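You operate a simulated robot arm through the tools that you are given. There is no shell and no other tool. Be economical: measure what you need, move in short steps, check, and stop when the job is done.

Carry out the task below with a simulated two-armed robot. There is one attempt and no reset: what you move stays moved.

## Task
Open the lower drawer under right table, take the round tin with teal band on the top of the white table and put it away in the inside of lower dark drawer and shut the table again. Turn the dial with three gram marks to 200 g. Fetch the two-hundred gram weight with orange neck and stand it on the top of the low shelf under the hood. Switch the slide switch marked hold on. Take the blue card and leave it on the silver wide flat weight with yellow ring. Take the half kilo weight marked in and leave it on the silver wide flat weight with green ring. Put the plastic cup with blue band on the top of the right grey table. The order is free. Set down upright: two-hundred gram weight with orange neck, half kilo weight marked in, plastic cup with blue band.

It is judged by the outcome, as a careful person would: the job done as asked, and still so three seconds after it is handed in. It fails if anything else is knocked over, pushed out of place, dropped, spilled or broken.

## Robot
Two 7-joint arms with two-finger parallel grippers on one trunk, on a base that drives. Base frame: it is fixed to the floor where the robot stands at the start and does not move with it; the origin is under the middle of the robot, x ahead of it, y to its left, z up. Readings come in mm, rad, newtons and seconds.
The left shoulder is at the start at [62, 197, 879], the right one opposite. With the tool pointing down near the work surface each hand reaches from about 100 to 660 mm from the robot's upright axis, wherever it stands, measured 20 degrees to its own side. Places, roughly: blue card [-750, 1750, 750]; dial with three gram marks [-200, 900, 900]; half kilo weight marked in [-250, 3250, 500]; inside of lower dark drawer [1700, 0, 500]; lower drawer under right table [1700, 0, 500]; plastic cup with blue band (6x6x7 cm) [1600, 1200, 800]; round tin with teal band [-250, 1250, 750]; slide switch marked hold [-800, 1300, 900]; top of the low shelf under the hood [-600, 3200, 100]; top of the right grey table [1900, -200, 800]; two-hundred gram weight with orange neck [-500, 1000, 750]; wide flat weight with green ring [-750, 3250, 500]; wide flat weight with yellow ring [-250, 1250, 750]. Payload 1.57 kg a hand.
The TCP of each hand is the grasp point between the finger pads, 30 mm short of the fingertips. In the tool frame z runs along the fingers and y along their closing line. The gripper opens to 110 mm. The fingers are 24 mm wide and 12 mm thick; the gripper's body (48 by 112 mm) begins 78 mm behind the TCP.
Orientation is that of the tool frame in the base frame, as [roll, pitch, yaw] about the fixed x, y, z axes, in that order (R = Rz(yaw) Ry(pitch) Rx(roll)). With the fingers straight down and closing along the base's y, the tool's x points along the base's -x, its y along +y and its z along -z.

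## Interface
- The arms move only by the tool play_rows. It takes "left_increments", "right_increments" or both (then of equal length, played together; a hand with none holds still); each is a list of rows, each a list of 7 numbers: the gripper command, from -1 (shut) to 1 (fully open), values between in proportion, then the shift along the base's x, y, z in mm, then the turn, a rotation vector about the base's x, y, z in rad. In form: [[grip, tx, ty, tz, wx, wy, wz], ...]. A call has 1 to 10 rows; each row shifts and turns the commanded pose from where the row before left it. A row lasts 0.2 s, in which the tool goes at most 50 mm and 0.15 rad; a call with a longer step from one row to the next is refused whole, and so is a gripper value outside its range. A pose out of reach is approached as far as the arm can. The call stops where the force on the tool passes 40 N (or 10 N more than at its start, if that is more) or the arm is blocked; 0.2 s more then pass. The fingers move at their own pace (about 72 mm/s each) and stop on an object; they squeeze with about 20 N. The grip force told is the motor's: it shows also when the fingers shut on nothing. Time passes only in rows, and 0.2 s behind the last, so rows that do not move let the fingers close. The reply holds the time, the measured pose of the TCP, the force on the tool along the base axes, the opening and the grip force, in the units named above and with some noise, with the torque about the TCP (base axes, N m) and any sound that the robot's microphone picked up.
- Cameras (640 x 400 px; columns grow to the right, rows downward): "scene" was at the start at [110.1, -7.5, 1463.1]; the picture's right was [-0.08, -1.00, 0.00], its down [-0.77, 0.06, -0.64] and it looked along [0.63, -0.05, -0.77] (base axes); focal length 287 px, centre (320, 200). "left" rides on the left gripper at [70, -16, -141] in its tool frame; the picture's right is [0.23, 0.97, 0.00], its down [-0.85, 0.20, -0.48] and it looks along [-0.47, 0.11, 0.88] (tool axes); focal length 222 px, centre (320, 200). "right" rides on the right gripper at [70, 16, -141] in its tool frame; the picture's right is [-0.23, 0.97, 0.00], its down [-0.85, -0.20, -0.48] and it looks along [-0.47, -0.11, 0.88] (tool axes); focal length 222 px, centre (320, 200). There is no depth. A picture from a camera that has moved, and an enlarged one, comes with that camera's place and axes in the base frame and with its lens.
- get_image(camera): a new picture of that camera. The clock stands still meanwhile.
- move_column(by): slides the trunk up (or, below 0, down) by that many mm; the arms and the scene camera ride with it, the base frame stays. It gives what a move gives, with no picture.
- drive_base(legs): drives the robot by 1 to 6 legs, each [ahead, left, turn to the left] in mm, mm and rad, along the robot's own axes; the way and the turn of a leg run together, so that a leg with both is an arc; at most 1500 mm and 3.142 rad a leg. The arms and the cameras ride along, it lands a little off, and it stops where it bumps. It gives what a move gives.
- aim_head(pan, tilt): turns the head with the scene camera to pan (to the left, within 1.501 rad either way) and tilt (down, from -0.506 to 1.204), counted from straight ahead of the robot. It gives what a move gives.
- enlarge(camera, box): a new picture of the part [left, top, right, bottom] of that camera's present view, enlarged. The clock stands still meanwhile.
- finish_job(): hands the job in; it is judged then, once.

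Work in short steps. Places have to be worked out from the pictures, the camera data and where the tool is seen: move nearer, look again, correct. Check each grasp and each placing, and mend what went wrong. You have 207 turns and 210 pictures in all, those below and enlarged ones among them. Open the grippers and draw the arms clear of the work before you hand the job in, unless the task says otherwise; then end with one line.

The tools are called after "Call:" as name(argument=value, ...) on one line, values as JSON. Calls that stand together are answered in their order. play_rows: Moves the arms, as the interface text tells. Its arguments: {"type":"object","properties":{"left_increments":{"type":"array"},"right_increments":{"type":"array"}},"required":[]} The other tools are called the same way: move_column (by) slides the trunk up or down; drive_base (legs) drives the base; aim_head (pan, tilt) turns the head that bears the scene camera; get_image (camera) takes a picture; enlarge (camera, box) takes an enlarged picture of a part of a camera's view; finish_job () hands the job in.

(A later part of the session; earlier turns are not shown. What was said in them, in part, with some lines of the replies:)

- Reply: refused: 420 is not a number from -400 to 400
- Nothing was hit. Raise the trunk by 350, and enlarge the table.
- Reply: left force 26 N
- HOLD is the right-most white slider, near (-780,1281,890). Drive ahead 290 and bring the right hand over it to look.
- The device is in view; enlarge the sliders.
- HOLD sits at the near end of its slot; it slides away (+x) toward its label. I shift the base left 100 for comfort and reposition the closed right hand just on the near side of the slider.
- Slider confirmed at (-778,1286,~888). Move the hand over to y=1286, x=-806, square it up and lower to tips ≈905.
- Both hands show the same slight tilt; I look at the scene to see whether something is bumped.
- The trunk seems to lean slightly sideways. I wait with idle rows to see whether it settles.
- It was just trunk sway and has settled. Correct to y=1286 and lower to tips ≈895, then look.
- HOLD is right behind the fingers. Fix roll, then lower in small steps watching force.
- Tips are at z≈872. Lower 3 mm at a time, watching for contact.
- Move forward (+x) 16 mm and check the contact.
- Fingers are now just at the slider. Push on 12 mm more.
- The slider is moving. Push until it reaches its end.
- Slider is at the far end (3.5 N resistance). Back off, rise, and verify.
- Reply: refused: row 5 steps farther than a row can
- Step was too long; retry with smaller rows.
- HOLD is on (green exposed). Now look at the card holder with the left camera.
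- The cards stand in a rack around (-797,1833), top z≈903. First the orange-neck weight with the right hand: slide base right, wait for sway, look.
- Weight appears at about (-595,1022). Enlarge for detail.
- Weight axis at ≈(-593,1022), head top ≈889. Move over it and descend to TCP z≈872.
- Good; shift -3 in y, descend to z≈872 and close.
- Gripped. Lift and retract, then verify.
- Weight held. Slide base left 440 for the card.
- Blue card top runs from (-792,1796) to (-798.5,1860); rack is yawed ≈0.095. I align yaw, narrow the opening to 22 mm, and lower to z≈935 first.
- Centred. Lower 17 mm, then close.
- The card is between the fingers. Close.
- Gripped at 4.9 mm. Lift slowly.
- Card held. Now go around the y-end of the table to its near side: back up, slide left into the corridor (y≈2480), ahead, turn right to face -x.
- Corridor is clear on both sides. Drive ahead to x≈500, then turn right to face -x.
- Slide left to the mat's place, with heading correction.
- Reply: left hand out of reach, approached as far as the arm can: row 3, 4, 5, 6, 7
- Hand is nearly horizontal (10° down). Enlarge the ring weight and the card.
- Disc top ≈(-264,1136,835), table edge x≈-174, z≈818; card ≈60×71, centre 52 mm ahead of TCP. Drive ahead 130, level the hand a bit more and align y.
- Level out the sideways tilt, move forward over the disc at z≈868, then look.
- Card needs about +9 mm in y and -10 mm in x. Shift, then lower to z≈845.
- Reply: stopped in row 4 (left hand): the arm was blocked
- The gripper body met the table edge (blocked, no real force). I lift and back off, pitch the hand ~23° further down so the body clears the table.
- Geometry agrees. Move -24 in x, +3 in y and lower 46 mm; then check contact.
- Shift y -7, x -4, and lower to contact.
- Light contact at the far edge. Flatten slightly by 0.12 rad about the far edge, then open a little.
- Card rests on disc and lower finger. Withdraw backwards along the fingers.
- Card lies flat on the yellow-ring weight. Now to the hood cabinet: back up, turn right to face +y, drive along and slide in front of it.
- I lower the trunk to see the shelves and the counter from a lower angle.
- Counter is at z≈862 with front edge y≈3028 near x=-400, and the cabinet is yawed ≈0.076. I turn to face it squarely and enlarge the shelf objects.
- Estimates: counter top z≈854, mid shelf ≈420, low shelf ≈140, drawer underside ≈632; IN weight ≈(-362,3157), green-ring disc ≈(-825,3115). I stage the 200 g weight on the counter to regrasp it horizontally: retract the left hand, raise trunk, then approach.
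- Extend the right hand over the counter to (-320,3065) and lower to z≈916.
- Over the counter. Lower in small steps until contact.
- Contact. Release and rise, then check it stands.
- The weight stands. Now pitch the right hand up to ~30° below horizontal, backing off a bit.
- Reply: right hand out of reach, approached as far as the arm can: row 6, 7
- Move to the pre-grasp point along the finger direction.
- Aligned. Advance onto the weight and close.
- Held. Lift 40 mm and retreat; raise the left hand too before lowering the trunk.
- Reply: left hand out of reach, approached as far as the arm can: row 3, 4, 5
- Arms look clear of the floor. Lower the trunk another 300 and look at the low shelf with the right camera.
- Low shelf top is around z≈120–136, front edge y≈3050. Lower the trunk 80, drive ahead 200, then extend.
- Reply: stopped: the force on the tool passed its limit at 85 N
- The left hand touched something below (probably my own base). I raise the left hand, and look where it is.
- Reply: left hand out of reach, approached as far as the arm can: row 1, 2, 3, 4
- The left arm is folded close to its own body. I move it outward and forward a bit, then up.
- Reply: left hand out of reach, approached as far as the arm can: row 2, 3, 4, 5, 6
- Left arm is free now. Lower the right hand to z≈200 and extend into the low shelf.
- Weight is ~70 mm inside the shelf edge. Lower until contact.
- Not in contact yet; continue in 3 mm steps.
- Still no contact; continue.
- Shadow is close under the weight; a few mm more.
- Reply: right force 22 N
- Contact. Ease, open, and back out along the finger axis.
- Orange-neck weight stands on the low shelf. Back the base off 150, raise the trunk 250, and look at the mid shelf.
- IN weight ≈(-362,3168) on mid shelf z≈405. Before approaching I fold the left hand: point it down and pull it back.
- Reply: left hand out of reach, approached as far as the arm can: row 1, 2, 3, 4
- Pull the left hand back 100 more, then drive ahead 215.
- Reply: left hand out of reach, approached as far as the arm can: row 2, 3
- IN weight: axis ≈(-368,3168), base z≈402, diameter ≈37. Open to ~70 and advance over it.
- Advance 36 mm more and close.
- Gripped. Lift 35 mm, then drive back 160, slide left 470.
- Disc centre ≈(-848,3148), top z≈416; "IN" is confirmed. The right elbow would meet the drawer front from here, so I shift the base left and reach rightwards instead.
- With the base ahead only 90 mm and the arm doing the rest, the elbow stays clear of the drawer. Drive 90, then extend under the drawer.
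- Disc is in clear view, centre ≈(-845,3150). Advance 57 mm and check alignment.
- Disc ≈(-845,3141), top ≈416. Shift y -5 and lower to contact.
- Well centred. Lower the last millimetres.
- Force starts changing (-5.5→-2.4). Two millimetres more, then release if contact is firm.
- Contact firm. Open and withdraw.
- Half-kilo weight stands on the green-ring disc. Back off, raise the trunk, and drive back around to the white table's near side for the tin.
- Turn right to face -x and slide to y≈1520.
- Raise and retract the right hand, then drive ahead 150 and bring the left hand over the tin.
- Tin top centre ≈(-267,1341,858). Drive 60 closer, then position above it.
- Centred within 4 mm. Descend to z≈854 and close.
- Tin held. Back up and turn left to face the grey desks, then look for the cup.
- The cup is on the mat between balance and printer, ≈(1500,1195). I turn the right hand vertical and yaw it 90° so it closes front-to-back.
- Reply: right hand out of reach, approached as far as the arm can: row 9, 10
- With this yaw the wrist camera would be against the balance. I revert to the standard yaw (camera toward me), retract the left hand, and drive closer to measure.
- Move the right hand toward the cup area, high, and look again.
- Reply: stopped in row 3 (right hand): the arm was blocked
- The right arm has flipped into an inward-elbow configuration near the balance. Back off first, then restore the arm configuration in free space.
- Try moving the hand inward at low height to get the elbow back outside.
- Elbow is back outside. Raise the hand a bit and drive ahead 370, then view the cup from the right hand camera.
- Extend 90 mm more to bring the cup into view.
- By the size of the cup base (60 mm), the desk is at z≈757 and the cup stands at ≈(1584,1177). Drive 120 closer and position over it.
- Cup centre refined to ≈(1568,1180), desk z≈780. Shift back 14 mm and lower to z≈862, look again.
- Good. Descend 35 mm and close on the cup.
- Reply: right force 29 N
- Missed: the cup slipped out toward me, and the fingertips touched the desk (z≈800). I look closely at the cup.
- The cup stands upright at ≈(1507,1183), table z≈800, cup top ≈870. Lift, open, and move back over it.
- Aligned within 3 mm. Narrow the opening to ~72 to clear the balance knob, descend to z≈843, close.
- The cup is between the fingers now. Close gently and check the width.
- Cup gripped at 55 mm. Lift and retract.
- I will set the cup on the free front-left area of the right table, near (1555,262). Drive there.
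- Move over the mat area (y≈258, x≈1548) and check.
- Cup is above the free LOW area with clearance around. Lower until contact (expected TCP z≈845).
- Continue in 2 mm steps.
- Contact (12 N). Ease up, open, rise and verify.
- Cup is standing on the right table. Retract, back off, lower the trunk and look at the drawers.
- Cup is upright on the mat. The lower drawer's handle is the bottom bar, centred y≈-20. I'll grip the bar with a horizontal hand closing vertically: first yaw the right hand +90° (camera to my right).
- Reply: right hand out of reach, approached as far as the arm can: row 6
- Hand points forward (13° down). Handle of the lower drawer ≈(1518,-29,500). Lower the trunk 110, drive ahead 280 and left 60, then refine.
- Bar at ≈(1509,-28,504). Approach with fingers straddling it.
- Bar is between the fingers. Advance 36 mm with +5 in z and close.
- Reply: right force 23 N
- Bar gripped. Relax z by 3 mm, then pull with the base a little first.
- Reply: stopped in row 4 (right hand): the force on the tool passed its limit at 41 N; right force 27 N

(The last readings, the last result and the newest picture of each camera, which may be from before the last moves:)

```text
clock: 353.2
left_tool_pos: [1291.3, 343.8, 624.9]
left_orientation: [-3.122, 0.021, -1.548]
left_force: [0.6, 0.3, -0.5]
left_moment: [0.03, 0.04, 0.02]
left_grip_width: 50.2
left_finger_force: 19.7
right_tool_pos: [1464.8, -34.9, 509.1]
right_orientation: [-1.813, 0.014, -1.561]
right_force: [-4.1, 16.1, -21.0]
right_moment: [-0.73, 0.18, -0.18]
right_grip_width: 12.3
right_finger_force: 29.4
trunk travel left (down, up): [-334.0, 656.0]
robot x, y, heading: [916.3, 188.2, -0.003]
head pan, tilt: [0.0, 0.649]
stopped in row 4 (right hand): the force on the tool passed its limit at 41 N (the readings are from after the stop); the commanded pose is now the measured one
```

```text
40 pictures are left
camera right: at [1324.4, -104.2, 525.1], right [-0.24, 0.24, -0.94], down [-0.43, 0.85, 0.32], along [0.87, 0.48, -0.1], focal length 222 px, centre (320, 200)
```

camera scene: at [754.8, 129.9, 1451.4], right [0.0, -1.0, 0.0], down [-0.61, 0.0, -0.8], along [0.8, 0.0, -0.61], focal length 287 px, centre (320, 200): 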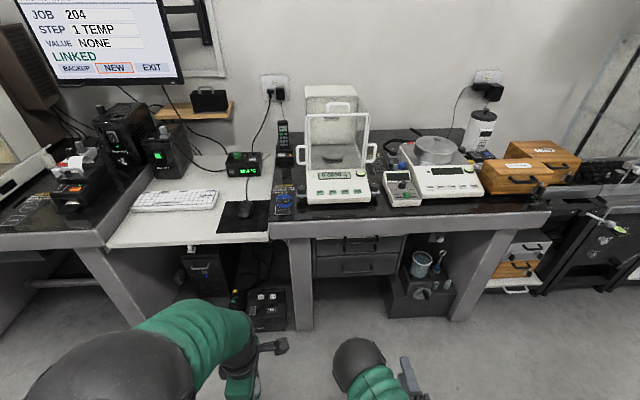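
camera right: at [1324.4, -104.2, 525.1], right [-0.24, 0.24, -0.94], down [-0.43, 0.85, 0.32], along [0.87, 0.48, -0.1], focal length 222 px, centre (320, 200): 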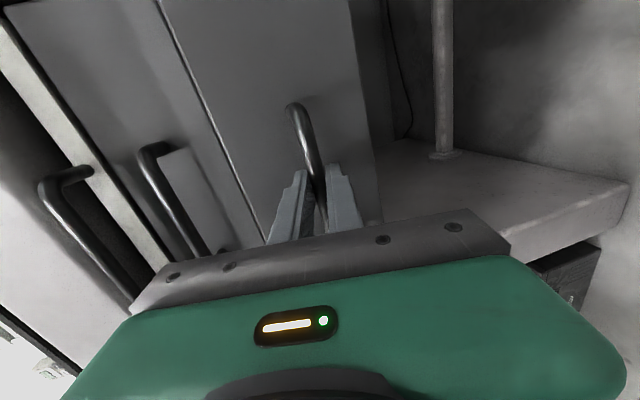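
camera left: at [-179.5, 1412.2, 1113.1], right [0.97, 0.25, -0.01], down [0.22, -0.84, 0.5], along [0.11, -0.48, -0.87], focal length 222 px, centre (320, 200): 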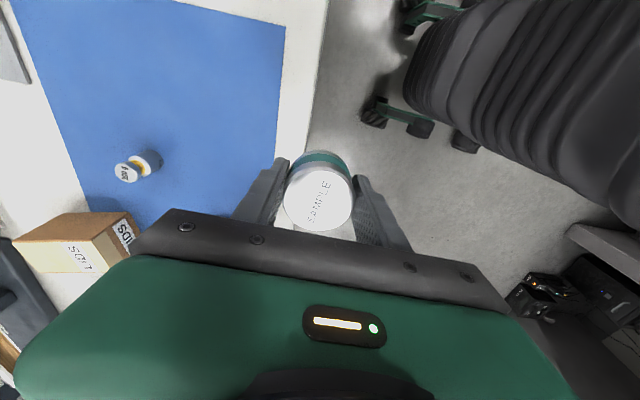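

Drawer moved 35 mm. Relieve the vertical/lateral strain, then continue pulling in smaller steps.

Call:
play_rows(right_increments=[[-1, 0, 2, -4, 0, 0, 0], [-1, 0, 0, -4, 0, 0, 0], [-1, 0, 0, 0, 0, 0, 0]])

Call:
play_rows(right_increments=[[-1, -10, 0, 0, 0, 0, 0], [-1, -15, 0, 0, 0, 0, 0], [-1, -15, 0, 0, 0, 0, 0], [-1, -15, 0, 0, 0, 0, 0], [-1, -15, 0, 0, 0, 0, 0]])

```text
clock: 354.0
left_tool_pos: [1290.2, 344.4, 624.4]
left_orientation: [-3.119, 0.02, -1.548]
left_force: [0.2, -0.8, -0.5]
left_moment: [0.01, -0.01, -0.03]
left_grip_width: 50.3
left_finger_force: 20.5
right_tool_pos: [1467.5, -32.8, 506.9]
right_orientation: [-1.793, 0.01, -1.566]
right_force: [-0.3, 7.7, 16.2]
right_moment: [-0.58, -0.15, 0.77]
right_grip_width: 12.1
right_finger_force: 29.3
trunk travel left (down, up): [-334.0, 656.0]
robot x, y, heading: [918.0, 188.2, -0.003]
head pan, tilt: [0.0, 0.649]
```

```text
clock: 355.2
left_tool_pos: [1290.9, 343.7, 626.6]
left_orientation: [-3.123, 0.02, -1.547]
left_force: [-0.8, 0.1, -0.7]
left_moment: [0.01, 0.01, 0.02]
left_grip_width: 50.1
left_finger_force: 20.1
right_tool_pos: [1397.7, -42.5, 510.0]
right_orientation: [-1.797, 0.018, -1.592]
right_force: [0.3, 21.4, -8.9]
right_moment: [-0.67, 0.05, 0.31]
right_grip_width: 12.7
right_finger_force: 29.9
trunk travel left (down, up): [-334.0, 656.0]
robot x, y, heading: [919.5, 189.8, -0.006]
head pan, tilt: [0.0, 0.649]
```

Sliding well (≈102 mm). The handle drifts toward -y (desk is slightly yawed), so I follow it while pulling further.

Call:
play_rows(right_increments=[[-1, -10, -5, 0, 0, 0, -0.01], [-1, -18, -4, 0, 0, 0, -0.01], [-1, -18, -2, 0, 0, 0, 0], [-1, -18, -2, 0, 0, 0, 0], [-1, -18, -1, 0, 0, 0, 0]])

Call:
get_image(camera="scene")

```text
clock: 356.4
left_tool_pos: [1291.3, 344.3, 628.1]
left_orientation: [-3.121, 0.021, -1.548]
left_force: [-0.1, -0.3, -0.6]
left_moment: [0.02, -0.01, -0.02]
left_grip_width: 50.6
left_finger_force: 19.9
right_tool_pos: [1311.6, -69.3, 509.3]
right_orientation: [-1.79, 0.014, -1.658]
right_force: [0.1, 22.6, 2.7]
right_moment: [-0.63, -0.1, 0.72]
right_grip_width: 12.9
right_finger_force: 29.6
trunk travel left (down, up): [-334.0, 656.0]
robot x, y, heading: [918.7, 191.3, -0.001]
head pan, tilt: [0.0, 0.649]
```

```text
39 pictures are left
camera scene: at [1036.5, 192.8, 1343.3], right [0.0, -1.0, 0.0], down [-0.61, 0.0, -0.8], along [0.8, 0.0, -0.61], focal length 287 px, centre (320, 200)
```

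scene: 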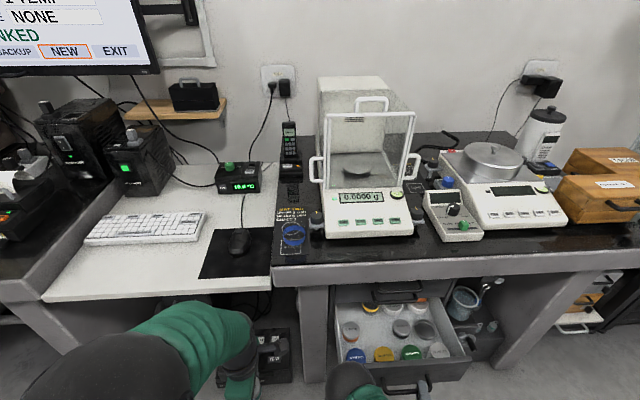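

Drawer is open ≈188 mm and already holds jars. Enlarge to find a free spot.

Call:
enlarge(camera="scene", box=[320, 275, 480, 375])

```text
4.00 times, centred on (400, 325) of scene
camera zoom: at [1036.5, 192.8, 1343.3], right [0.0, -1.0, 0.0], down [-0.61, 0.0, -0.8], along [0.8, 0.0, -0.61], focal length 1146 px, centre (0, -300)
```

zoom: 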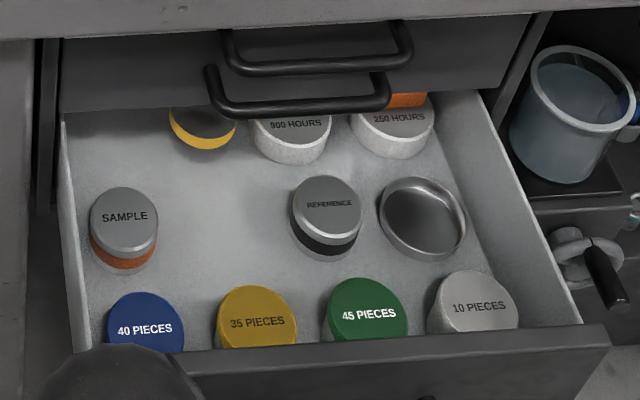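

Free spot is between the orange SAMPLE tin and REFERENCE (now ≈(1497,20)), still under the table edge. Pull the drawer ~85 mm further with the base.

Call:
play_rows(right_increments=[[-1, 0, -6, 0, 0, 0, 0], [-1, -8, -3, 0, 0, 0, 0], [-1, 0, 0, 0, 0, 0, 0]])

Call:
drive_base(legs=[[-80, -10, 0]])

Call:
get_image(camera="scene")

```text
clock: 356.9
left_tool_pos: [1290.2, 344.5, 624.0]
left_orientation: [-3.12, 0.019, -1.548]
left_force: [0.4, -0.3, -1.7]
left_moment: [0.0, -0.02, 0.01]
left_grip_width: 50.4
left_finger_force: 19.6
right_tool_pos: [1310.9, -75.8, 510.2]
right_orientation: [-1.776, 0.033, -1.668]
right_force: [0.3, 27.3, 10.9]
right_moment: [-0.68, -0.3, 0.71]
right_grip_width: 13.4
right_finger_force: 29.9
trunk travel left (down, up): [-334.0, 656.0]
robot x, y, heading: [919.8, 188.9, -0.005]
head pan, tilt: [0.0, 0.649]
stopped in row 2 (right hand): the force on the tool passed its limit at 51 N (the readings are from after the stop); the commanded pose is now the measured one
```

```text
clock: 357.9
left_tool_pos: [1241.1, 341.0, 622.9]
left_orientation: [-3.123, 0.029, -1.537]
left_force: [-0.4, -0.8, -0.3]
left_moment: [0.02, 0.0, 0.0]
left_grip_width: 50.3
left_finger_force: 19.7
right_tool_pos: [1264.2, -80.0, 510.1]
right_orientation: [-1.771, 0.048, -1.655]
right_force: [-4.3, 36.5, 14.2]
right_moment: [-0.67, -0.74, 1.11]
right_grip_width: 13.8
right_finger_force: 30.6
trunk travel left (down, up): [-334.0, 656.0]
robot x, y, heading: [871.2, 184.9, 0.004]
head pan, tilt: [0.0, 0.649]
stopped in leg 1: the force on the tool passed its limit at 45 N (the readings are from after the stop); the commanded pose is now the measured one
```

```text
37 pictures are left
camera scene: at [988.0, 188.9, 1340.5], right [0.0, -1.0, 0.0], down [-0.6, 0.0, -0.8], along [0.8, 0.0, -0.6], focal length 287 px, centre (320, 200)
```

scene: 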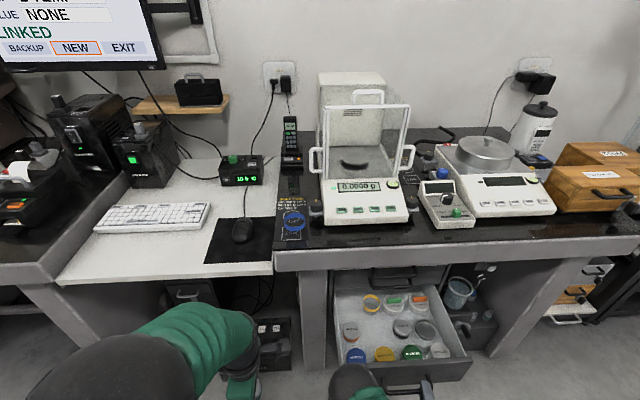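

The lateral force shows my hand is too far to -y. Release, recentre the hand on the bar, regrip, and pull another ~50 mm.

Call:
play_rows(right_increments=[[-0.3, 0, 0, 0, 0, 0, 0], [-0.3, 0, 0, 0, 0, 0, 0], [-0.3, 0, 15, 0, 0, 0, 0.03], [-0.3, 0, 10, -2, 0, 0, 0.03], [-1, 0, 0, 0, 0, 0, 0], [-1, 0, 0, 0, 0, 0, 0], [-1, 0, 0, 0, 0, 0, 0]])

Call:
play_rows(right_increments=[[-1, -8, 0, 0, 0, 0, 0], [-1, -12, 0, 0, 0, 0, 0], [-1, -12, 0, 0, 0, 0, 0], [-1, -12, 0, 0, 0, 0, 0], [-1, 0, 0, 0, 0, 0, 0]])

Call:
enlarge(camera="scene", box=[310, 275, 490, 388])

```text
clock: 359.5
left_tool_pos: [1240.5, 339.0, 627.7]
left_orientation: [-3.116, 0.029, -1.54]
left_force: [0.9, -0.1, -0.3]
left_moment: [0.02, 0.03, 0.0]
left_grip_width: 50.2
left_finger_force: 20.0
right_tool_pos: [1255.4, -94.6, 510.7]
right_orientation: [-1.766, 0.032, -1.707]
right_force: [2.5, -12.3, 36.6]
right_moment: [-0.35, -1.14, -0.03]
right_grip_width: 13.9
right_finger_force: 30.3
trunk travel left (down, up): [-334.0, 656.0]
robot x, y, heading: [872.0, 185.0, -0.001]
head pan, tilt: [0.0, 0.649]
```

```text
clock: 360.0
left_tool_pos: [1241.4, 343.1, 625.0]
left_orientation: [-3.122, 0.031, -1.538]
left_force: [-0.1, -0.2, -0.6]
left_moment: [0.01, -0.06, -0.01]
left_grip_width: 50.4
left_finger_force: 19.9
right_tool_pos: [1243.2, -102.1, 510.7]
right_orientation: [-1.762, 0.065, -1.762]
right_force: [7.7, 16.4, 2.5]
right_moment: [0.09, 2.69, -0.64]
right_grip_width: 13.1
right_finger_force: 30.2
trunk travel left (down, up): [-334.0, 656.0]
robot x, y, heading: [867.8, 184.7, 0.004]
head pan, tilt: [0.0, 0.649]
stopped in row 2 (right hand): the arm was blocked; the commanded pose is now the measured one
```

```text
3.54 times, centred on (400, 332) of scene
camera zoom: at [988.2, 190.9, 1341.4], right [0.0, -1.0, 0.0], down [-0.61, 0.0, -0.8], along [0.8, 0.0, -0.61], focal length 1014 px, centre (37, -266)
```

zoom: 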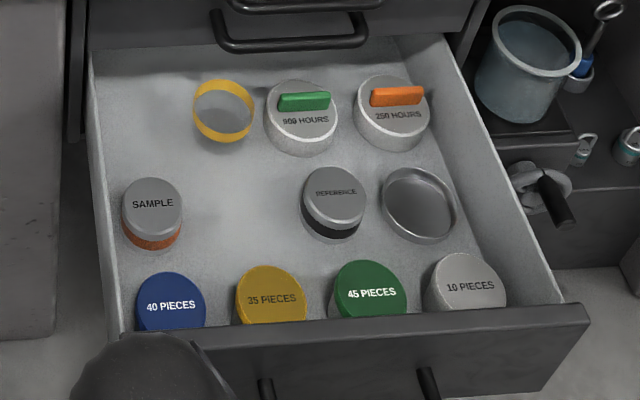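

Drawer is open enough: the free spot is now ≈(1440,14). Release the handle and back the base away.

Call:
play_rows(right_increments=[[0, 0, 0, 0, 0, 0, 0], [0, 0, 0, 0, 0, 0, 0], [0, 0, 0, 0, 0, 0, 0]])

Call:
get_image(camera="right")

```text
clock: 360.8
left_tool_pos: [1241.6, 340.5, 623.3]
left_orientation: [-3.122, 0.031, -1.54]
left_force: [-0.5, 0.4, 0.4]
left_moment: [-0.02, 0.01, -0.02]
left_grip_width: 50.2
left_finger_force: 20.2
right_tool_pos: [1240.3, -106.7, 505.4]
right_orientation: [-1.777, 0.06, -1.769]
right_force: [-0.9, 0.7, 0.2]
right_moment: [0.02, 0.0, -0.04]
right_grip_width: 54.8
right_finger_force: 0.0
trunk travel left (down, up): [-334.0, 656.0]
robot x, y, heading: [872.4, 185.1, 0.002]
head pan, tilt: [0.0, 0.649]
```

```text
35 pictures are left
camera right: at [1087.5, -146.8, 514.0], right [-0.14, 0.32, -0.94], down [-0.25, 0.9, 0.34], along [0.96, 0.29, -0.05], focal length 222 px, centre (320, 200)
```

right: 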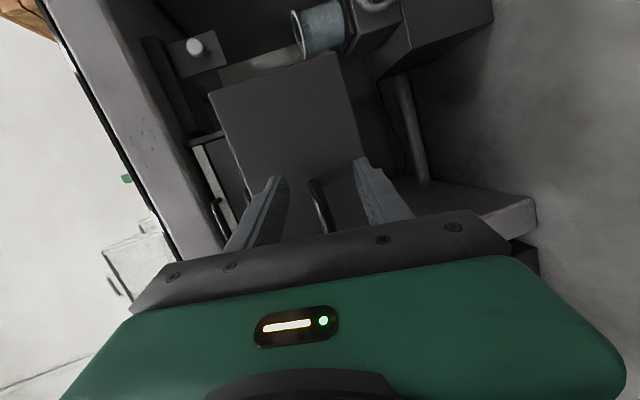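

Handle is free. Back off 150, raise the trunk 100, slide right 350, and rotate the left hand back so it closes sideways.

Call:
drive_base(legs=[[-150, 0, 0]])

Call:
move_column(by=110)

Call:
play_rows(left_increments=[[-1, 0, 0, 0, 0, 0, -0.149], [-1, 0, 0, 0, 0, 0, -0.149], [-1, 0, 0, 0, 0, 0, -0.149], [-1, 0, 0, 0, 0, 0, -0.149], [-1, 0, 0, 0, 0, 0, -0.149], [-1, 0, 0, 0, 0, 0, -0.149], [-1, 0, 0, 0, 0, 0, -0.149], [-1, 0, 0, 0, 0, 0, -0.149], [-1, 0, 0, 0, 0, 0, -0.149], [-1, 0, 0, 0, 0, 0, -0.149]])

Call:
drive_base(legs=[[0, -335, 0], [150, 0, 0]])

Call:
get_image(camera="scene")

```text
clock: 362.2
left_tool_pos: [1095.4, 342.1, 624.8]
left_orientation: [-3.118, 0.031, -1.537]
left_force: [-1.0, -1.0, 0.0]
left_moment: [-0.02, -0.02, -0.02]
left_grip_width: 50.1
left_finger_force: 19.4
right_tool_pos: [1093.8, -106.7, 507.5]
right_orientation: [-1.775, 0.061, -1.767]
right_force: [-0.5, -0.7, -0.2]
right_moment: [0.01, 0.02, -0.01]
right_grip_width: 55.0
right_finger_force: 0.1
trunk travel left (down, up): [-334.0, 656.0]
robot x, y, heading: [727.5, 184.8, 0.007]
head pan, tilt: [0.0, 0.649]
```

```text
clock: 363.6
left_tool_pos: [1095.3, 340.2, 735.5]
left_orientation: [-3.122, 0.033, -1.537]
left_force: [-0.2, 0.6, -1.4]
left_moment: [0.0, 0.0, 0.02]
left_grip_width: 50.4
left_finger_force: 20.2
right_tool_pos: [1093.0, -105.7, 619.1]
right_orientation: [-1.774, 0.061, -1.77]
right_force: [-0.5, -0.2, -1.0]
right_moment: [0.02, 0.04, 0.0]
right_grip_width: 55.0
right_finger_force: 0.0
trunk travel left (down, up): [-444.0, 546.0]
robot x, y, heading: [721.4, 186.9, 0.006]
head pan, tilt: [0.0, 0.649]
```

```text
clock: 365.8
left_tool_pos: [1095.4, 341.9, 736.6]
left_orientation: [-3.118, 0.029, -3.033]
left_force: [-0.3, -0.2, -0.1]
left_moment: [0.01, -0.01, 0.01]
left_grip_width: 50.1
left_finger_force: 19.9
right_tool_pos: [1092.6, -106.8, 617.9]
right_orientation: [-1.774, 0.061, -1.769]
right_force: [-0.2, 0.7, -0.6]
right_moment: [-0.01, 0.0, 0.04]
right_grip_width: 55.2
right_finger_force: 0.1
trunk travel left (down, up): [-444.0, 546.0]
robot x, y, heading: [725.2, 186.7, 0.004]
head pan, tilt: [0.0, 0.649]
```

```text
clock: 369.0
left_tool_pos: [1247.9, 9.4, 734.7]
left_orientation: [-3.119, 0.028, -3.026]
left_force: [-0.1, -0.4, -1.1]
left_moment: [0.01, 0.02, 0.02]
left_grip_width: 50.3
left_finger_force: 19.9
right_tool_pos: [1246.3, -439.7, 616.8]
right_orientation: [-1.775, 0.063, -1.766]
right_force: [0.8, -1.1, 0.1]
right_moment: [-0.03, 0.01, -0.04]
right_grip_width: 55.0
right_finger_force: 0.0
trunk travel left (down, up): [-444.0, 546.0]
robot x, y, heading: [877.6, -148.4, 0.006]
head pan, tilt: [0.0, 0.649]
```

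```text
34 pictures are left
camera scene: at [997.1, -148.9, 1451.5], right [0.01, -1.0, 0.0], down [-0.61, 0.0, -0.79], along [0.79, 0.01, -0.61], focal length 287 px, centre (320, 200)
```

scene: 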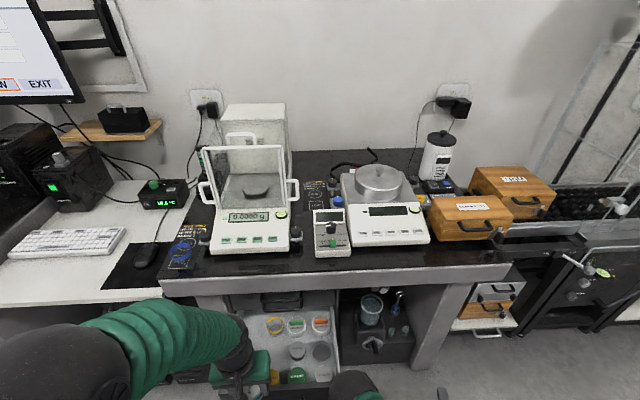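

Move the left hand forward over the drawer and look with its camera.

Call:
play_rows(left_increments=[[-1, 40, 1, 0, 0, 0, -0.1], [-1, 40, 1, 0, 0, 0, 0], [-1, 40, 1, 0, 0, 0, 0], [-1, 40, 1, 0, 0, 0, 0], [-1, 15, 0, -20, 0, 0, 0], [-1, 0, 0, 0, 0, 0, 0]])

Call:
get_image(camera="left")

```text
clock: 370.4
left_tool_pos: [1419.9, 14.1, 718.8]
left_orientation: [-3.118, 0.029, -3.124]
left_force: [-0.5, -0.3, -1.1]
left_moment: [-0.02, 0.0, 0.04]
left_grip_width: 50.2
left_finger_force: 19.7
right_tool_pos: [1246.3, -438.0, 617.1]
right_orientation: [-1.774, 0.061, -1.767]
right_force: [0.3, -0.2, 0.6]
right_moment: [-0.01, -0.02, 0.03]
right_grip_width: 55.0
right_finger_force: 0.1
trunk travel left (down, up): [-444.0, 546.0]
robot x, y, heading: [876.3, -145.3, 0.007]
head pan, tilt: [0.0, 0.649]
```

```text
33 pictures are left
camera left: at [1346.2, -0.8, 857.3], right [-0.24, 0.97, -0.03], down [0.84, 0.22, 0.5], along [0.49, 0.1, -0.87], focal length 222 px, centre (320, 200)
```

left: 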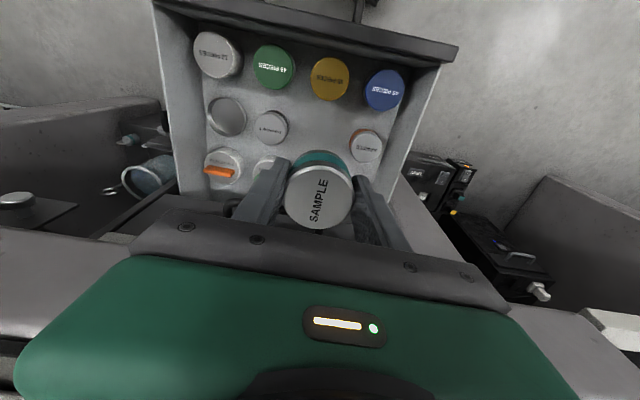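

Free gap centre ≈(1435,11.5) with floor ≈455. Move +11 x, -2 y and descend in steps.

Call:
play_rows(left_increments=[[-1, 6, -1, -30, 0.02, 0, 0], [-1, 5, -1, -40, 0, 0, 0], [-1, 0, 0, -40, 0, 0, 0], [-1, 0, 0, -30, 0, 0, 0], [-1, 0, 0, 0, 0, 0, 0]])

Call:
get_image(camera="left")

```text
clock: 371.6
left_tool_pos: [1432.9, 11.2, 578.0]
left_orientation: [-3.137, 0.031, -3.127]
left_force: [-0.3, -0.4, -0.3]
left_moment: [0.0, -0.01, 0.0]
left_grip_width: 50.4
left_finger_force: 20.0
right_tool_pos: [1247.3, -438.5, 616.9]
right_orientation: [-1.773, 0.062, -1.768]
right_force: [0.8, -0.8, 0.1]
right_moment: [0.0, 0.0, 0.0]
right_grip_width: 54.9
right_finger_force: 0.0
trunk travel left (down, up): [-444.0, 546.0]
robot x, y, heading: [875.9, -142.5, 0.005]
head pan, tilt: [0.0, 0.649]
```

```text
32 pictures are left
camera left: at [1358.4, -5.0, 716.9], right [-0.24, 0.97, -0.01], down [0.84, 0.21, 0.5], along [0.49, 0.11, -0.86], focal length 222 px, centre (320, 200)
```

left: 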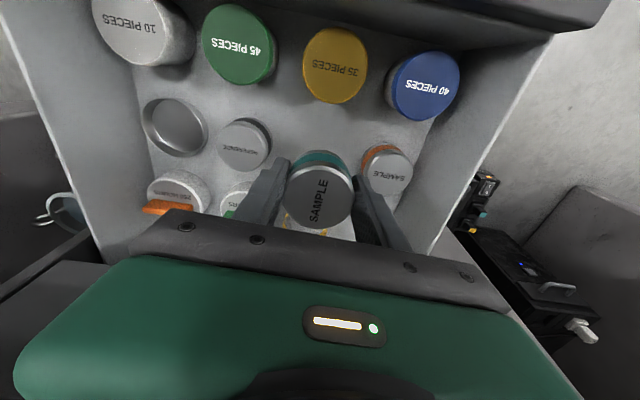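

Slight shift -3 in y; continue down.

Call:
play_rows(left_increments=[[-1, 0, -3, -30, 0, 0, 0], [-1, 0, 0, -30, 0, 0, 0], [-1, 0, 0, -12, 0, 0, 0], [-1, 0, 0, -4, 0, 0, 0], [-1, 0, 0, 0, 0, 0, 0]])

Call:
get_image(camera="left")

```text
clock: 372.8
left_tool_pos: [1432.5, 9.0, 499.1]
left_orientation: [-3.137, 0.03, -3.126]
left_force: [-0.7, -0.1, -0.2]
left_moment: [-0.03, 0.0, 0.03]
left_grip_width: 50.4
left_finger_force: 19.4
right_tool_pos: [1247.0, -437.9, 617.8]
right_orientation: [-1.775, 0.062, -1.767]
right_force: [0.1, -0.2, 0.0]
right_moment: [0.01, -0.02, -0.01]
right_grip_width: 55.2
right_finger_force: 0.1
trunk travel left (down, up): [-444.0, 546.0]
robot x, y, heading: [877.5, -146.6, 0.008]
head pan, tilt: [0.0, 0.649]
```

```text
31 pictures are left
camera left: at [1357.6, -8.6, 638.4], right [-0.24, 0.97, -0.01], down [0.84, 0.21, 0.5], along [0.49, 0.11, -0.86], focal length 222 px, centre (320, 200)
```

left: 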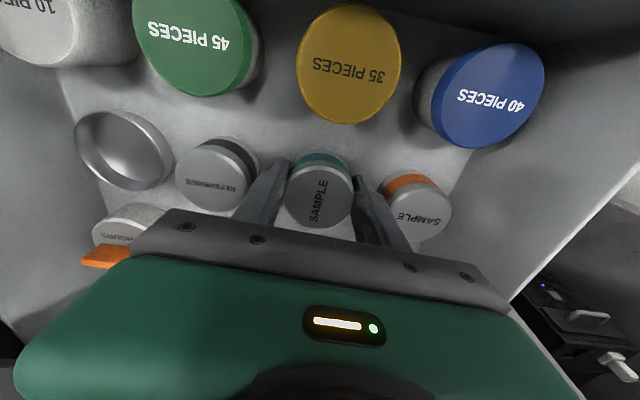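

Nearly at floor level with neighbours clear. Lower in 3 mm steps.

Call:
play_rows(left_increments=[[-1, 0, -2, -3, 0, 0, 0], [-1, 0, 0, -3, 0, 0, 0], [-1, 0, 0, -3, 0, 0, 0], [-1, 0, 0, 0, 0, 0, 0]])

```text
clock: 373.8
left_tool_pos: [1433.0, 5.5, 490.7]
left_orientation: [-3.139, 0.032, -3.125]
left_force: [1.0, -0.5, -0.7]
left_moment: [-0.02, 0.02, 0.0]
left_grip_width: 50.3
left_finger_force: 20.0
right_tool_pos: [1246.5, -438.9, 618.7]
right_orientation: [-1.774, 0.06, -1.766]
right_force: [0.5, -1.3, 0.1]
right_moment: [0.01, -0.01, 0.02]
right_grip_width: 55.1
right_finger_force: 0.1
trunk travel left (down, up): [-444.0, 546.0]
robot x, y, heading: [878.2, -150.2, 0.006]
head pan, tilt: [0.0, 0.649]
```

Call:
play_rows(left_increments=[[-1, 0, 1, -3, 0, 0, 0], [-1, 0, 0, -3, 0, 0, 0], [-1, 0, 0, -3, 0, 0, 0], [-1, 0, 0, 0, 0, 0, 0]])

Call:
get_image(camera="left")

```text
clock: 374.8
left_tool_pos: [1432.8, 7.6, 485.8]
left_orientation: [-3.14, 0.034, -3.128]
left_force: [2.1, -0.8, 23.6]
left_moment: [0.51, 0.21, -0.01]
left_grip_width: 50.3
left_finger_force: 20.1
right_tool_pos: [1245.9, -439.5, 617.7]
right_orientation: [-1.773, 0.063, -1.768]
right_force: [-0.2, 0.8, -0.1]
right_moment: [-0.04, -0.04, 0.01]
right_grip_width: 55.1
right_finger_force: 0.0
trunk travel left (down, up): [-444.0, 546.0]
robot x, y, heading: [877.3, -148.1, 0.007]
head pan, tilt: [0.0, 0.649]
```

```text
30 pictures are left
camera left: at [1357.6, -10.7, 623.2], right [-0.24, 0.97, -0.01], down [0.83, 0.21, 0.51], along [0.49, 0.11, -0.86], focal length 222 px, centre (320, 200)
```

left: 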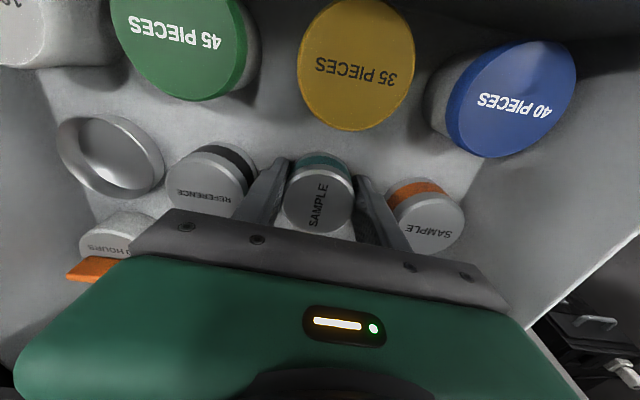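

Contact. Ease up, open just enough (58 mm), rise straight.

Call:
play_rows(left_increments=[[-1, 0, 0, 3, 0, 0, 0], [0.04, 0, 0, 0, 0, 0, 0], [0.04, 0, 0, 0, 0, 0, 0], [0.04, 0, 0, 20, 0, 0, 0], [0.04, 0, 0, 40, 0, 0, 0], [0.04, 0, 0, 45, 0, 0, 0], [0.04, 0, 0, 45, 0, 0, 0], [0.04, 0, 0, 45, 0, 0, 0], [0.04, 0, 0, 40, 0, 0, 0]])

Call:
get_image(camera="left")

```text
clock: 376.8
left_tool_pos: [1431.4, 7.4, 719.4]
left_orientation: [-3.138, 0.03, -3.127]
left_force: [-0.1, -0.5, 0.6]
left_moment: [-0.02, -0.02, -0.02]
left_grip_width: 57.3
left_finger_force: 0.0
right_tool_pos: [1245.5, -438.7, 617.9]
right_orientation: [-1.773, 0.059, -1.768]
right_force: [0.3, -0.3, 0.2]
right_moment: [0.0, 0.02, 0.02]
right_grip_width: 55.1
right_finger_force: 0.0
trunk travel left (down, up): [-444.0, 546.0]
robot x, y, heading: [874.6, -146.6, 0.004]
head pan, tilt: [0.0, 0.649]
```

```text
29 pictures are left
camera left: at [1357.4, -9.3, 859.4], right [-0.24, 0.97, -0.01], down [0.84, 0.21, 0.5], along [0.49, 0.11, -0.86], focal length 222 px, centre (320, 200)
```

left: 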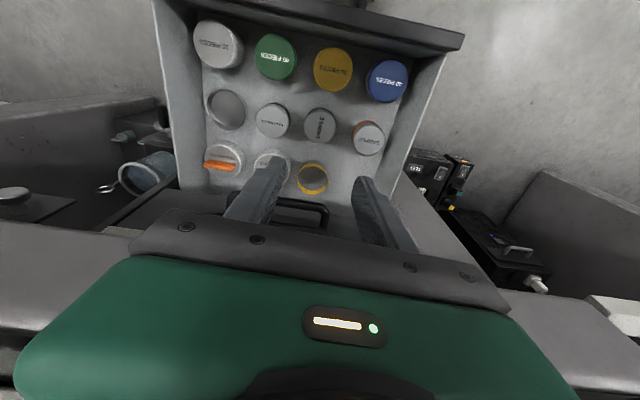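

The tin stands in its free spot. Now shut the drawer: retract the left hand, back off, slide left so the right hand faces the drawer front, and lower it to z≈552.

Call:
play_rows(left_increments=[[0, -45, 0, 0, 0, 0, 0], [0, -45, 0, 0, 0, 0, 0], [0, -45, 0, 0, 0, 0, 0], [0, -45, 0, 0, 0, 0, 0], [0, 0, 0, 0, 0, 0, 0]], right_increments=[[-1, 0, 0, 0, 0, 0, 0.05], [-1, 0, 0, 0, 0, 0, 0.05], [-1, 0, 0, 0, 0, 0, 0.05], [-1, 0, 0, 0, 0, 0, 0.04], [-1, 0, 0, 0, -0.06, 0, 0]])

Call:
drive_base(legs=[[-170, 0, 0], [0, 400, 0]])

Call:
move_column(by=-66)

Call:
get_image(camera="right")

Call:
get_image(camera="scene")

```text
clock: 377.7
left_tool_pos: [1281.5, 8.3, 717.3]
left_orientation: [-3.139, 0.032, -3.126]
left_force: [0.5, 0.0, 0.5]
left_moment: [-0.03, 0.03, -0.01]
left_grip_width: 55.2
left_finger_force: 0.0
right_tool_pos: [1243.0, -475.9, 626.8]
right_orientation: [-1.729, 0.106, -1.765]
right_force: [0.8, -0.2, 0.2]
right_moment: [-0.01, 0.02, 0.01]
right_grip_width: 0.0
right_finger_force: 20.0
trunk travel left (down, up): [-444.0, 546.0]
robot x, y, heading: [874.4, -146.3, 0.007]
head pan, tilt: [0.0, 0.649]
stopped in row 4 (right hand): the arm was blocked; the commanded pose is now the measured one
```

```text
clock: 381.3
left_tool_pos: [1107.0, 409.1, 720.9]
left_orientation: [3.141, 0.031, -3.122]
left_force: [0.2, -0.3, 0.2]
left_moment: [0.02, 0.0, -0.01]
left_grip_width: 54.8
left_finger_force: 0.1
right_tool_pos: [1069.3, -76.4, 626.9]
right_orientation: [-1.729, 0.106, -1.761]
right_force: [-0.2, -0.4, 0.8]
right_moment: [-0.02, -0.01, 0.02]
right_grip_width: 0.2
right_finger_force: 20.1
trunk travel left (down, up): [-444.0, 546.0]
robot x, y, heading: [700.9, 255.4, 0.004]
head pan, tilt: [0.0, 0.649]
```

```text
clock: 382.3
left_tool_pos: [1104.9, 410.8, 652.1]
left_orientation: [-3.138, 0.033, -3.123]
left_force: [-0.5, -0.5, 0.3]
left_moment: [-0.01, 0.0, 0.01]
left_grip_width: 55.1
left_finger_force: 0.1
right_tool_pos: [1068.3, -75.1, 561.2]
right_orientation: [-1.729, 0.099, -1.764]
right_force: [0.0, 0.5, 0.4]
right_moment: [0.05, -0.01, 0.03]
right_grip_width: 0.0
right_finger_force: 19.3
trunk travel left (down, up): [-378.0, 612.0]
robot x, y, heading: [700.6, 255.8, 0.009]
head pan, tilt: [0.0, 0.649]
```

```text
28 pictures are left
camera right: at [915.9, -115.9, 559.4], right [-0.09, 0.35, -0.93], down [-0.27, 0.89, 0.36], along [0.96, 0.29, 0.02], focal length 222 px, centre (320, 200)
```

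right: 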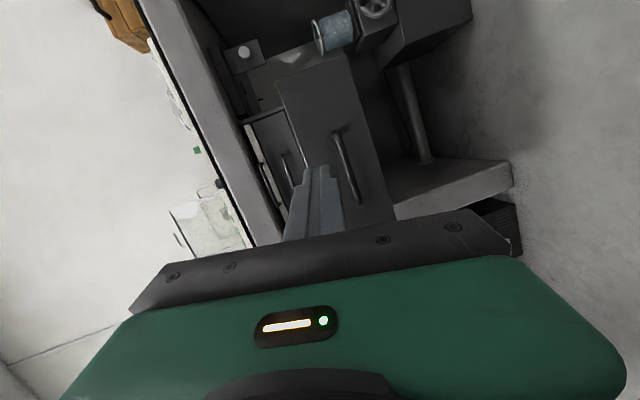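

```text
27 pictures are left
camera scene: at [821.1, 255.8, 1383.6], right [0.01, -1.0, 0.0], down [-0.61, -0.01, -0.8], along [0.8, 0.01, -0.61], focal length 287 px, centre (320, 200)
```

scene: 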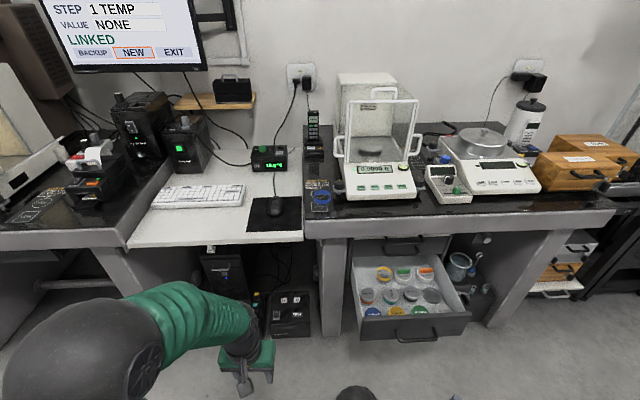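

Drawer face ≈x 1294, centre y≈-22. Drive ahead 175 and left 50, then align.

Call:
drive_base(legs=[[140, 52, 0]])

Call:
play_rows(right_increments=[[-1, 15, 0, -4, 0, 0, 0.05], [-1, 15, 0, -4, 0, 0, 0.05], [-1, 5, 0, 0, 0, 0, 0.05], [-1, 0, 0, 0, 0, 0, 0.04], [-1, 0, 0, 0, 0, 0, 0]])

Call:
get_image(camera="right")

```text
clock: 383.7
left_tool_pos: [1245.8, 461.4, 653.9]
left_orientation: [-3.138, 0.03, -3.124]
left_force: [0.6, -0.8, 0.2]
left_moment: [0.05, 0.03, 0.03]
left_grip_width: 54.9
left_finger_force: 0.0
right_tool_pos: [1206.6, -24.1, 561.5]
right_orientation: [-1.73, 0.1, -1.764]
right_force: [0.1, 0.3, 0.4]
right_moment: [0.0, -0.02, -0.01]
right_grip_width: 0.2
right_finger_force: 19.6
trunk travel left (down, up): [-378.0, 612.0]
robot x, y, heading: [839.1, 306.8, 0.006]
head pan, tilt: [0.0, 0.649]
```

```text
clock: 385.1
left_tool_pos: [1244.3, 462.1, 654.6]
left_orientation: [-3.138, 0.032, -3.125]
left_force: [-0.8, -0.2, -0.1]
left_moment: [0.01, 0.0, -0.03]
left_grip_width: 54.9
left_finger_force: 0.1
right_tool_pos: [1268.1, -18.9, 583.1]
right_orientation: [-1.622, 0.168, -1.604]
right_force: [0.2, -0.3, -0.7]
right_moment: [0.02, 0.01, -0.01]
right_grip_width: 0.1
right_finger_force: 20.0
trunk travel left (down, up): [-378.0, 612.0]
robot x, y, heading: [841.9, 307.8, 0.008]
head pan, tilt: [0.0, 0.649]
stopped in row 5 (right hand): the arm was blocked; the commanded pose is now the measured one
```

```text
26 pictures are left
camera right: at [1124.1, -81.2, 562.1], right [-0.04, 0.39, -0.92], down [-0.44, 0.82, 0.36], along [0.9, 0.42, 0.14], focal length 222 px, centre (320, 200)
```

right: 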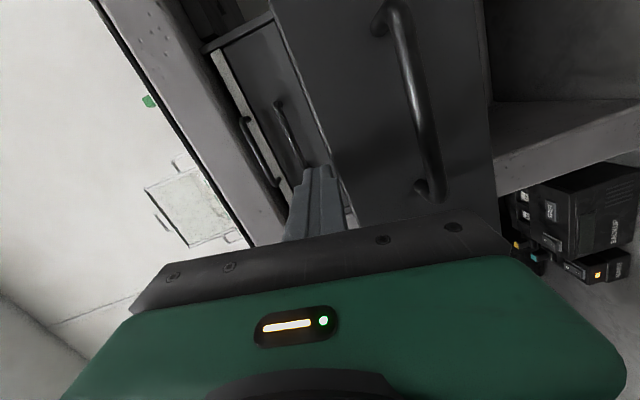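

The hand rose near the drawer's top edge. Back off 60, lower the trunk 38, then approach again.

Call:
drive_base(legs=[[-60, 0, 0]])

Call:
move_column(by=-40)

Call:
get_image(camera="right")

```text
clock: 386.0
left_tool_pos: [1182.0, 461.2, 655.3]
left_orientation: [-3.139, 0.036, -3.125]
left_force: [-1.2, 0.4, 0.2]
left_moment: [0.0, -0.05, -0.01]
left_grip_width: 55.2
left_finger_force: 0.1
right_tool_pos: [1204.5, -22.0, 584.6]
right_orientation: [-1.62, 0.166, -1.607]
right_force: [0.5, 0.1, -0.1]
right_moment: [0.01, 0.02, 0.03]
right_grip_width: 0.3
right_finger_force: 20.1
trunk travel left (down, up): [-378.0, 612.0]
robot x, y, heading: [780.8, 310.4, 0.009]
head pan, tilt: [0.0, 0.649]
```

```text
clock: 386.9
left_tool_pos: [1181.8, 461.6, 613.6]
left_orientation: [-3.139, 0.035, -3.125]
left_force: [0.4, 0.4, 0.1]
left_moment: [0.01, 0.0, -0.01]
left_grip_width: 54.9
left_finger_force: 0.0
right_tool_pos: [1203.8, -22.4, 542.6]
right_orientation: [-1.619, 0.166, -1.613]
right_force: [-1.0, 0.9, 0.3]
right_moment: [0.0, 0.01, -0.02]
right_grip_width: 0.0
right_finger_force: 20.3
trunk travel left (down, up): [-338.0, 652.0]
robot x, y, heading: [777.9, 306.7, 0.008]
head pan, tilt: [0.0, 0.649]
```

```text
25 pictures are left
camera right: at [1060.4, -84.3, 522.0], right [-0.03, 0.39, -0.92], down [-0.43, 0.83, 0.36], along [0.9, 0.41, 0.14], focal length 222 px, centre (320, 200)
```

right: 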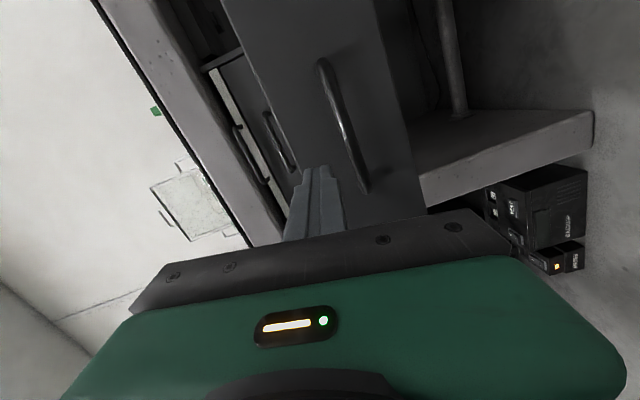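

Tips now face the drawer front between its top edge and the handle. Drive ahead 150 to make contact and begin pushing.

Call:
drive_base(legs=[[150, 0, -0.008]])

Call:
get_image(camera="scene")

```text
clock: 388.2
left_tool_pos: [1335.4, 459.3, 614.5]
left_orientation: [-3.138, 0.033, -3.133]
left_force: [-0.3, 0.4, -0.9]
left_moment: [0.0, 0.0, 0.02]
left_grip_width: 54.9
left_finger_force: 0.1
right_tool_pos: [1353.6, -25.3, 543.6]
right_orientation: [-1.623, 0.165, -1.617]
right_force: [0.2, 0.0, 0.2]
right_moment: [0.01, -0.03, 0.03]
right_grip_width: 0.1
right_finger_force: 19.8
trunk travel left (down, up): [-338.0, 652.0]
robot x, y, heading: [931.6, 306.5, -0.003]
head pan, tilt: [0.0, 0.649]
```

```text
24 pictures are left
camera scene: at [1051.4, 306.3, 1344.9], right [0.0, -1.0, 0.0], down [-0.61, 0.0, -0.79], along [0.79, 0.0, -0.61], focal length 287 px, centre (320, 200)
```

scene: 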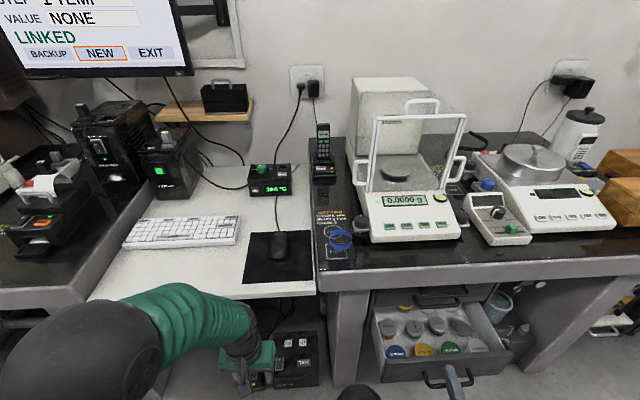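

The drawer moves with the push (front now ≈1383). Extend the arm to continue.

Call:
play_rows(right_increments=[[-1, 20, 0, 0, 0, 0, 0], [-1, 20, 0, 0, 0, 0, 0], [-1, 20, 0, 0, 0, 0, 0], [-1, 20, 0, 0, 0, 0, 0], [-1, 0, 0, 0, 0, 0, 0]])

Call:
get_image(camera="right")

```text
clock: 389.4
left_tool_pos: [1334.3, 458.5, 615.7]
left_orientation: [-3.138, 0.036, -3.134]
left_force: [-0.3, 0.2, 0.4]
left_moment: [-0.02, -0.01, 0.02]
left_grip_width: 55.2
left_finger_force: 0.1
right_tool_pos: [1428.9, -33.8, 543.2]
right_orientation: [-1.625, 0.16, -1.632]
right_force: [-2.0, -0.6, -1.3]
right_moment: [-0.03, 0.03, -0.04]
right_grip_width: 0.1
right_finger_force: 20.0
trunk travel left (down, up): [-338.0, 652.0]
robot x, y, heading: [931.3, 301.9, -0.008]
head pan, tilt: [0.0, 0.649]
```

```text
23 pictures are left
camera right: at [1284.1, -91.2, 522.6], right [-0.03, 0.38, -0.92], down [-0.42, 0.83, 0.36], along [0.91, 0.4, 0.13], focal length 222 px, centre (320, 200)
```

right: 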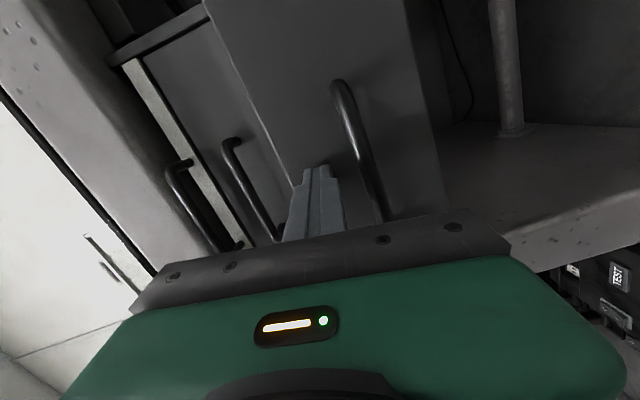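

Continue pushing.

Call:
play_rows(right_increments=[[-1, 20, 1, 0, 0, 0, 0], [-1, 20, 1, 0, 0, 0, 0], [-1, 15, 0, 0, 0, 0, 0], [-1, 10, 0, 0, 0, 0, 0], [-1, 8, 0, 0, 0, 0, 0], [-1, 6, 0, 0, 0, 0, 0], [-1, 6, 0, 0, 0, 0, 0], [-1, 0, 0, 0, 0, 0, 0]])

Call:
get_image(camera="right")

```text
clock: 391.1
left_tool_pos: [1331.4, 459.9, 616.5]
left_orientation: [-3.138, 0.038, -3.136]
left_force: [1.0, 0.6, 0.3]
left_moment: [0.02, 0.01, -0.01]
left_grip_width: 54.8
left_finger_force: 0.1
right_tool_pos: [1511.4, -23.5, 544.7]
right_orientation: [-1.617, 0.162, -1.62]
right_force: [-20.6, 4.5, 10.0]
right_moment: [-0.07, -0.42, 0.34]
right_grip_width: 0.1
right_finger_force: 20.0
trunk travel left (down, up): [-338.0, 652.0]
robot x, y, heading: [929.5, 308.0, -0.002]
head pan, tilt: [0.0, 0.649]
stopped in row 8 (right hand): the force on the tool passed its limit at 45 N (the readings are from after the stop); the commanded pose is now the measured one
```

```text
22 pictures are left
camera right: at [1367.1, -83.2, 524.2], right [-0.03, 0.38, -0.92], down [-0.43, 0.83, 0.36], along [0.9, 0.4, 0.14], focal length 222 px, centre (320, 200)
```

right: 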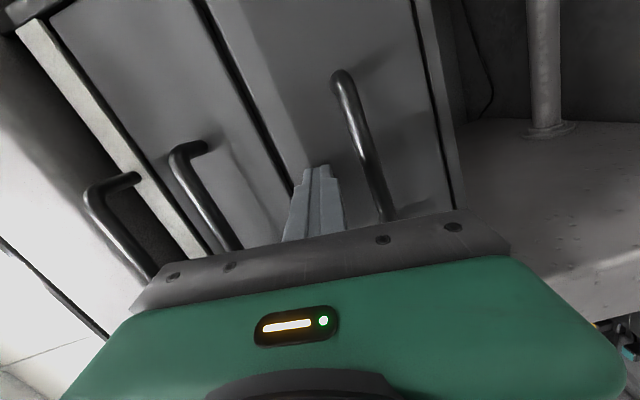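

The drawer hit its stop and looks flush. Retract and verify from the scene camera.

Call:
play_rows(right_increments=[[-1, -20, 0, 0, 0, 0, 0], [-1, -30, 0, 0, 0, 0, 0], [-1, -30, 0, 0, 0, 0, 0]])

Call:
drive_base(legs=[[-350, 0, 0]])

Call:
get_image(camera="scene")

Call:
enlarge(camera="scene", box=[300, 170, 500, 295])

```text
clock: 391.9
left_tool_pos: [1333.3, 459.0, 615.3]
left_orientation: [-3.138, 0.038, -3.132]
left_force: [0.4, 0.2, -0.4]
left_moment: [-0.02, -0.03, 0.02]
left_grip_width: 55.0
left_finger_force: 0.1
right_tool_pos: [1433.0, -22.8, 541.0]
right_orientation: [-1.623, 0.167, -1.621]
right_force: [0.1, -0.5, -0.1]
right_moment: [-0.01, 0.0, 0.0]
right_grip_width: 0.0
right_finger_force: 19.9
trunk travel left (down, up): [-338.0, 652.0]
robot x, y, heading: [928.9, 305.9, -0.005]
head pan, tilt: [0.0, 0.649]
```

```text
clock: 394.1
left_tool_pos: [986.7, 458.2, 614.1]
left_orientation: [-3.137, 0.038, -3.134]
left_force: [-0.5, -0.1, 0.3]
left_moment: [0.01, 0.01, 0.0]
left_grip_width: 55.0
left_finger_force: 0.1
right_tool_pos: [1085.7, -20.8, 541.6]
right_orientation: [-1.623, 0.165, -1.623]
right_force: [0.1, -0.4, 0.7]
right_moment: [0.01, 0.03, 0.02]
right_grip_width: 0.0
right_finger_force: 20.3
trunk travel left (down, up): [-338.0, 652.0]
robot x, y, heading: [579.3, 312.0, -0.004]
head pan, tilt: [0.0, 0.649]
```

```text
21 pictures are left
camera scene: at [702.1, 306.5, 1345.4], right [0.0, -1.0, 0.0], down [-0.61, 0.0, -0.8], along [0.8, 0.0, -0.61], focal length 287 px, centre (320, 200)
```

scene: 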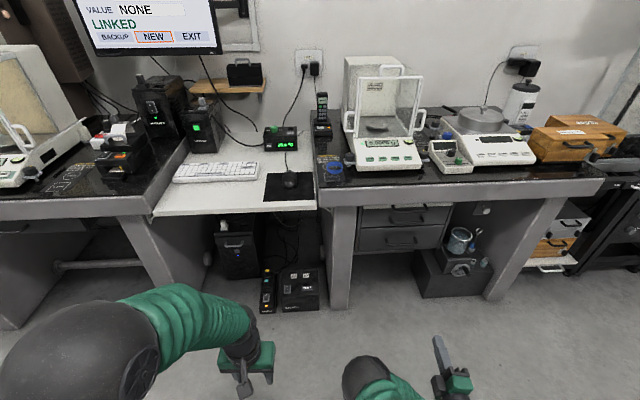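

```text
3.20 times, centred on (400, 232) of scene
camera zoom: at [702.1, 306.5, 1345.4], right [0.0, -1.0, 0.0], down [-0.61, 0.0, -0.8], along [0.8, 0.0, -0.61], focal length 917 px, centre (64, 96)
```

zoom: 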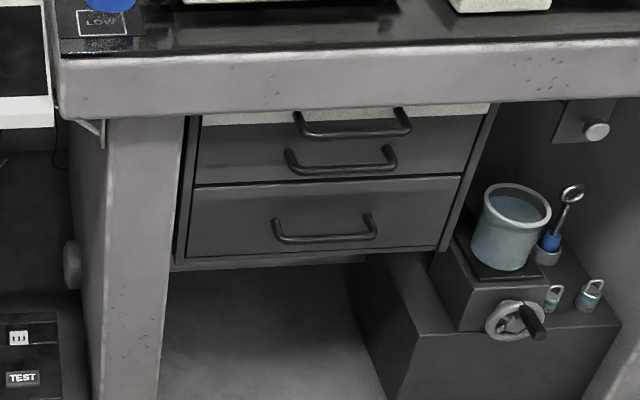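

The drawer is shut, cup and everything around stand as before. Open the right gripper, then hand in.

Call:
play_rows(right_increments=[[0.5, 0, 0, 0, 0, 0, 0], [0.5, 0, 0, 0, 0, 0, 0], [0.5, 0, 0, 0, 0, 0, 0], [0.5, 0, 0, 0, 0, 0, 0]])

Call:
enlarge(camera="scene", box=[300, 130, 420, 205])

```text
clock: 395.1
left_tool_pos: [986.2, 459.0, 616.3]
left_orientation: [-3.14, 0.037, -3.135]
left_force: [0.0, 0.5, 0.1]
left_moment: [0.0, 0.02, -0.03]
left_grip_width: 55.0
left_finger_force: 0.1
right_tool_pos: [1086.1, -22.8, 544.0]
right_orientation: [-1.622, 0.165, -1.62]
right_force: [0.2, 0.3, -0.2]
right_moment: [0.01, -0.02, 0.01]
right_grip_width: 82.4
right_finger_force: 0.1
trunk travel left (down, up): [-338.0, 652.0]
robot x, y, heading: [585.0, 311.3, 0.0]
head pan, tilt: [0.0, 0.649]
```

```text
5.33 times, centred on (360, 168) of scene
camera zoom: at [703.1, 306.6, 1345.3], right [0.0, -1.0, 0.0], down [-0.61, 0.0, -0.8], along [0.8, 0.0, -0.61], focal length 1529 px, centre (107, 373)
```

zoom: 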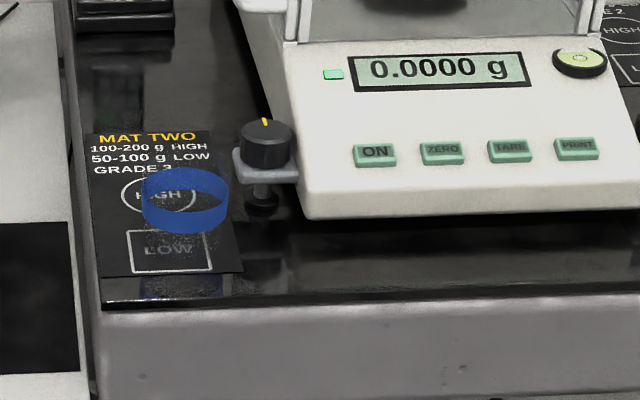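

The cup stands upright on the right table, the drawer is shut, and the arms are clear and open, so I hand in.

Call:
finish_job()

```text
The job is handed in.
```

All seven parts are done and handed in: the tin is in the shut lower drawer, the dial is at 200 g, HOLD is on, the card is on the yellow-ring weight, and the 200 g weight, half-kilo weight and cup are set down upright in their places.
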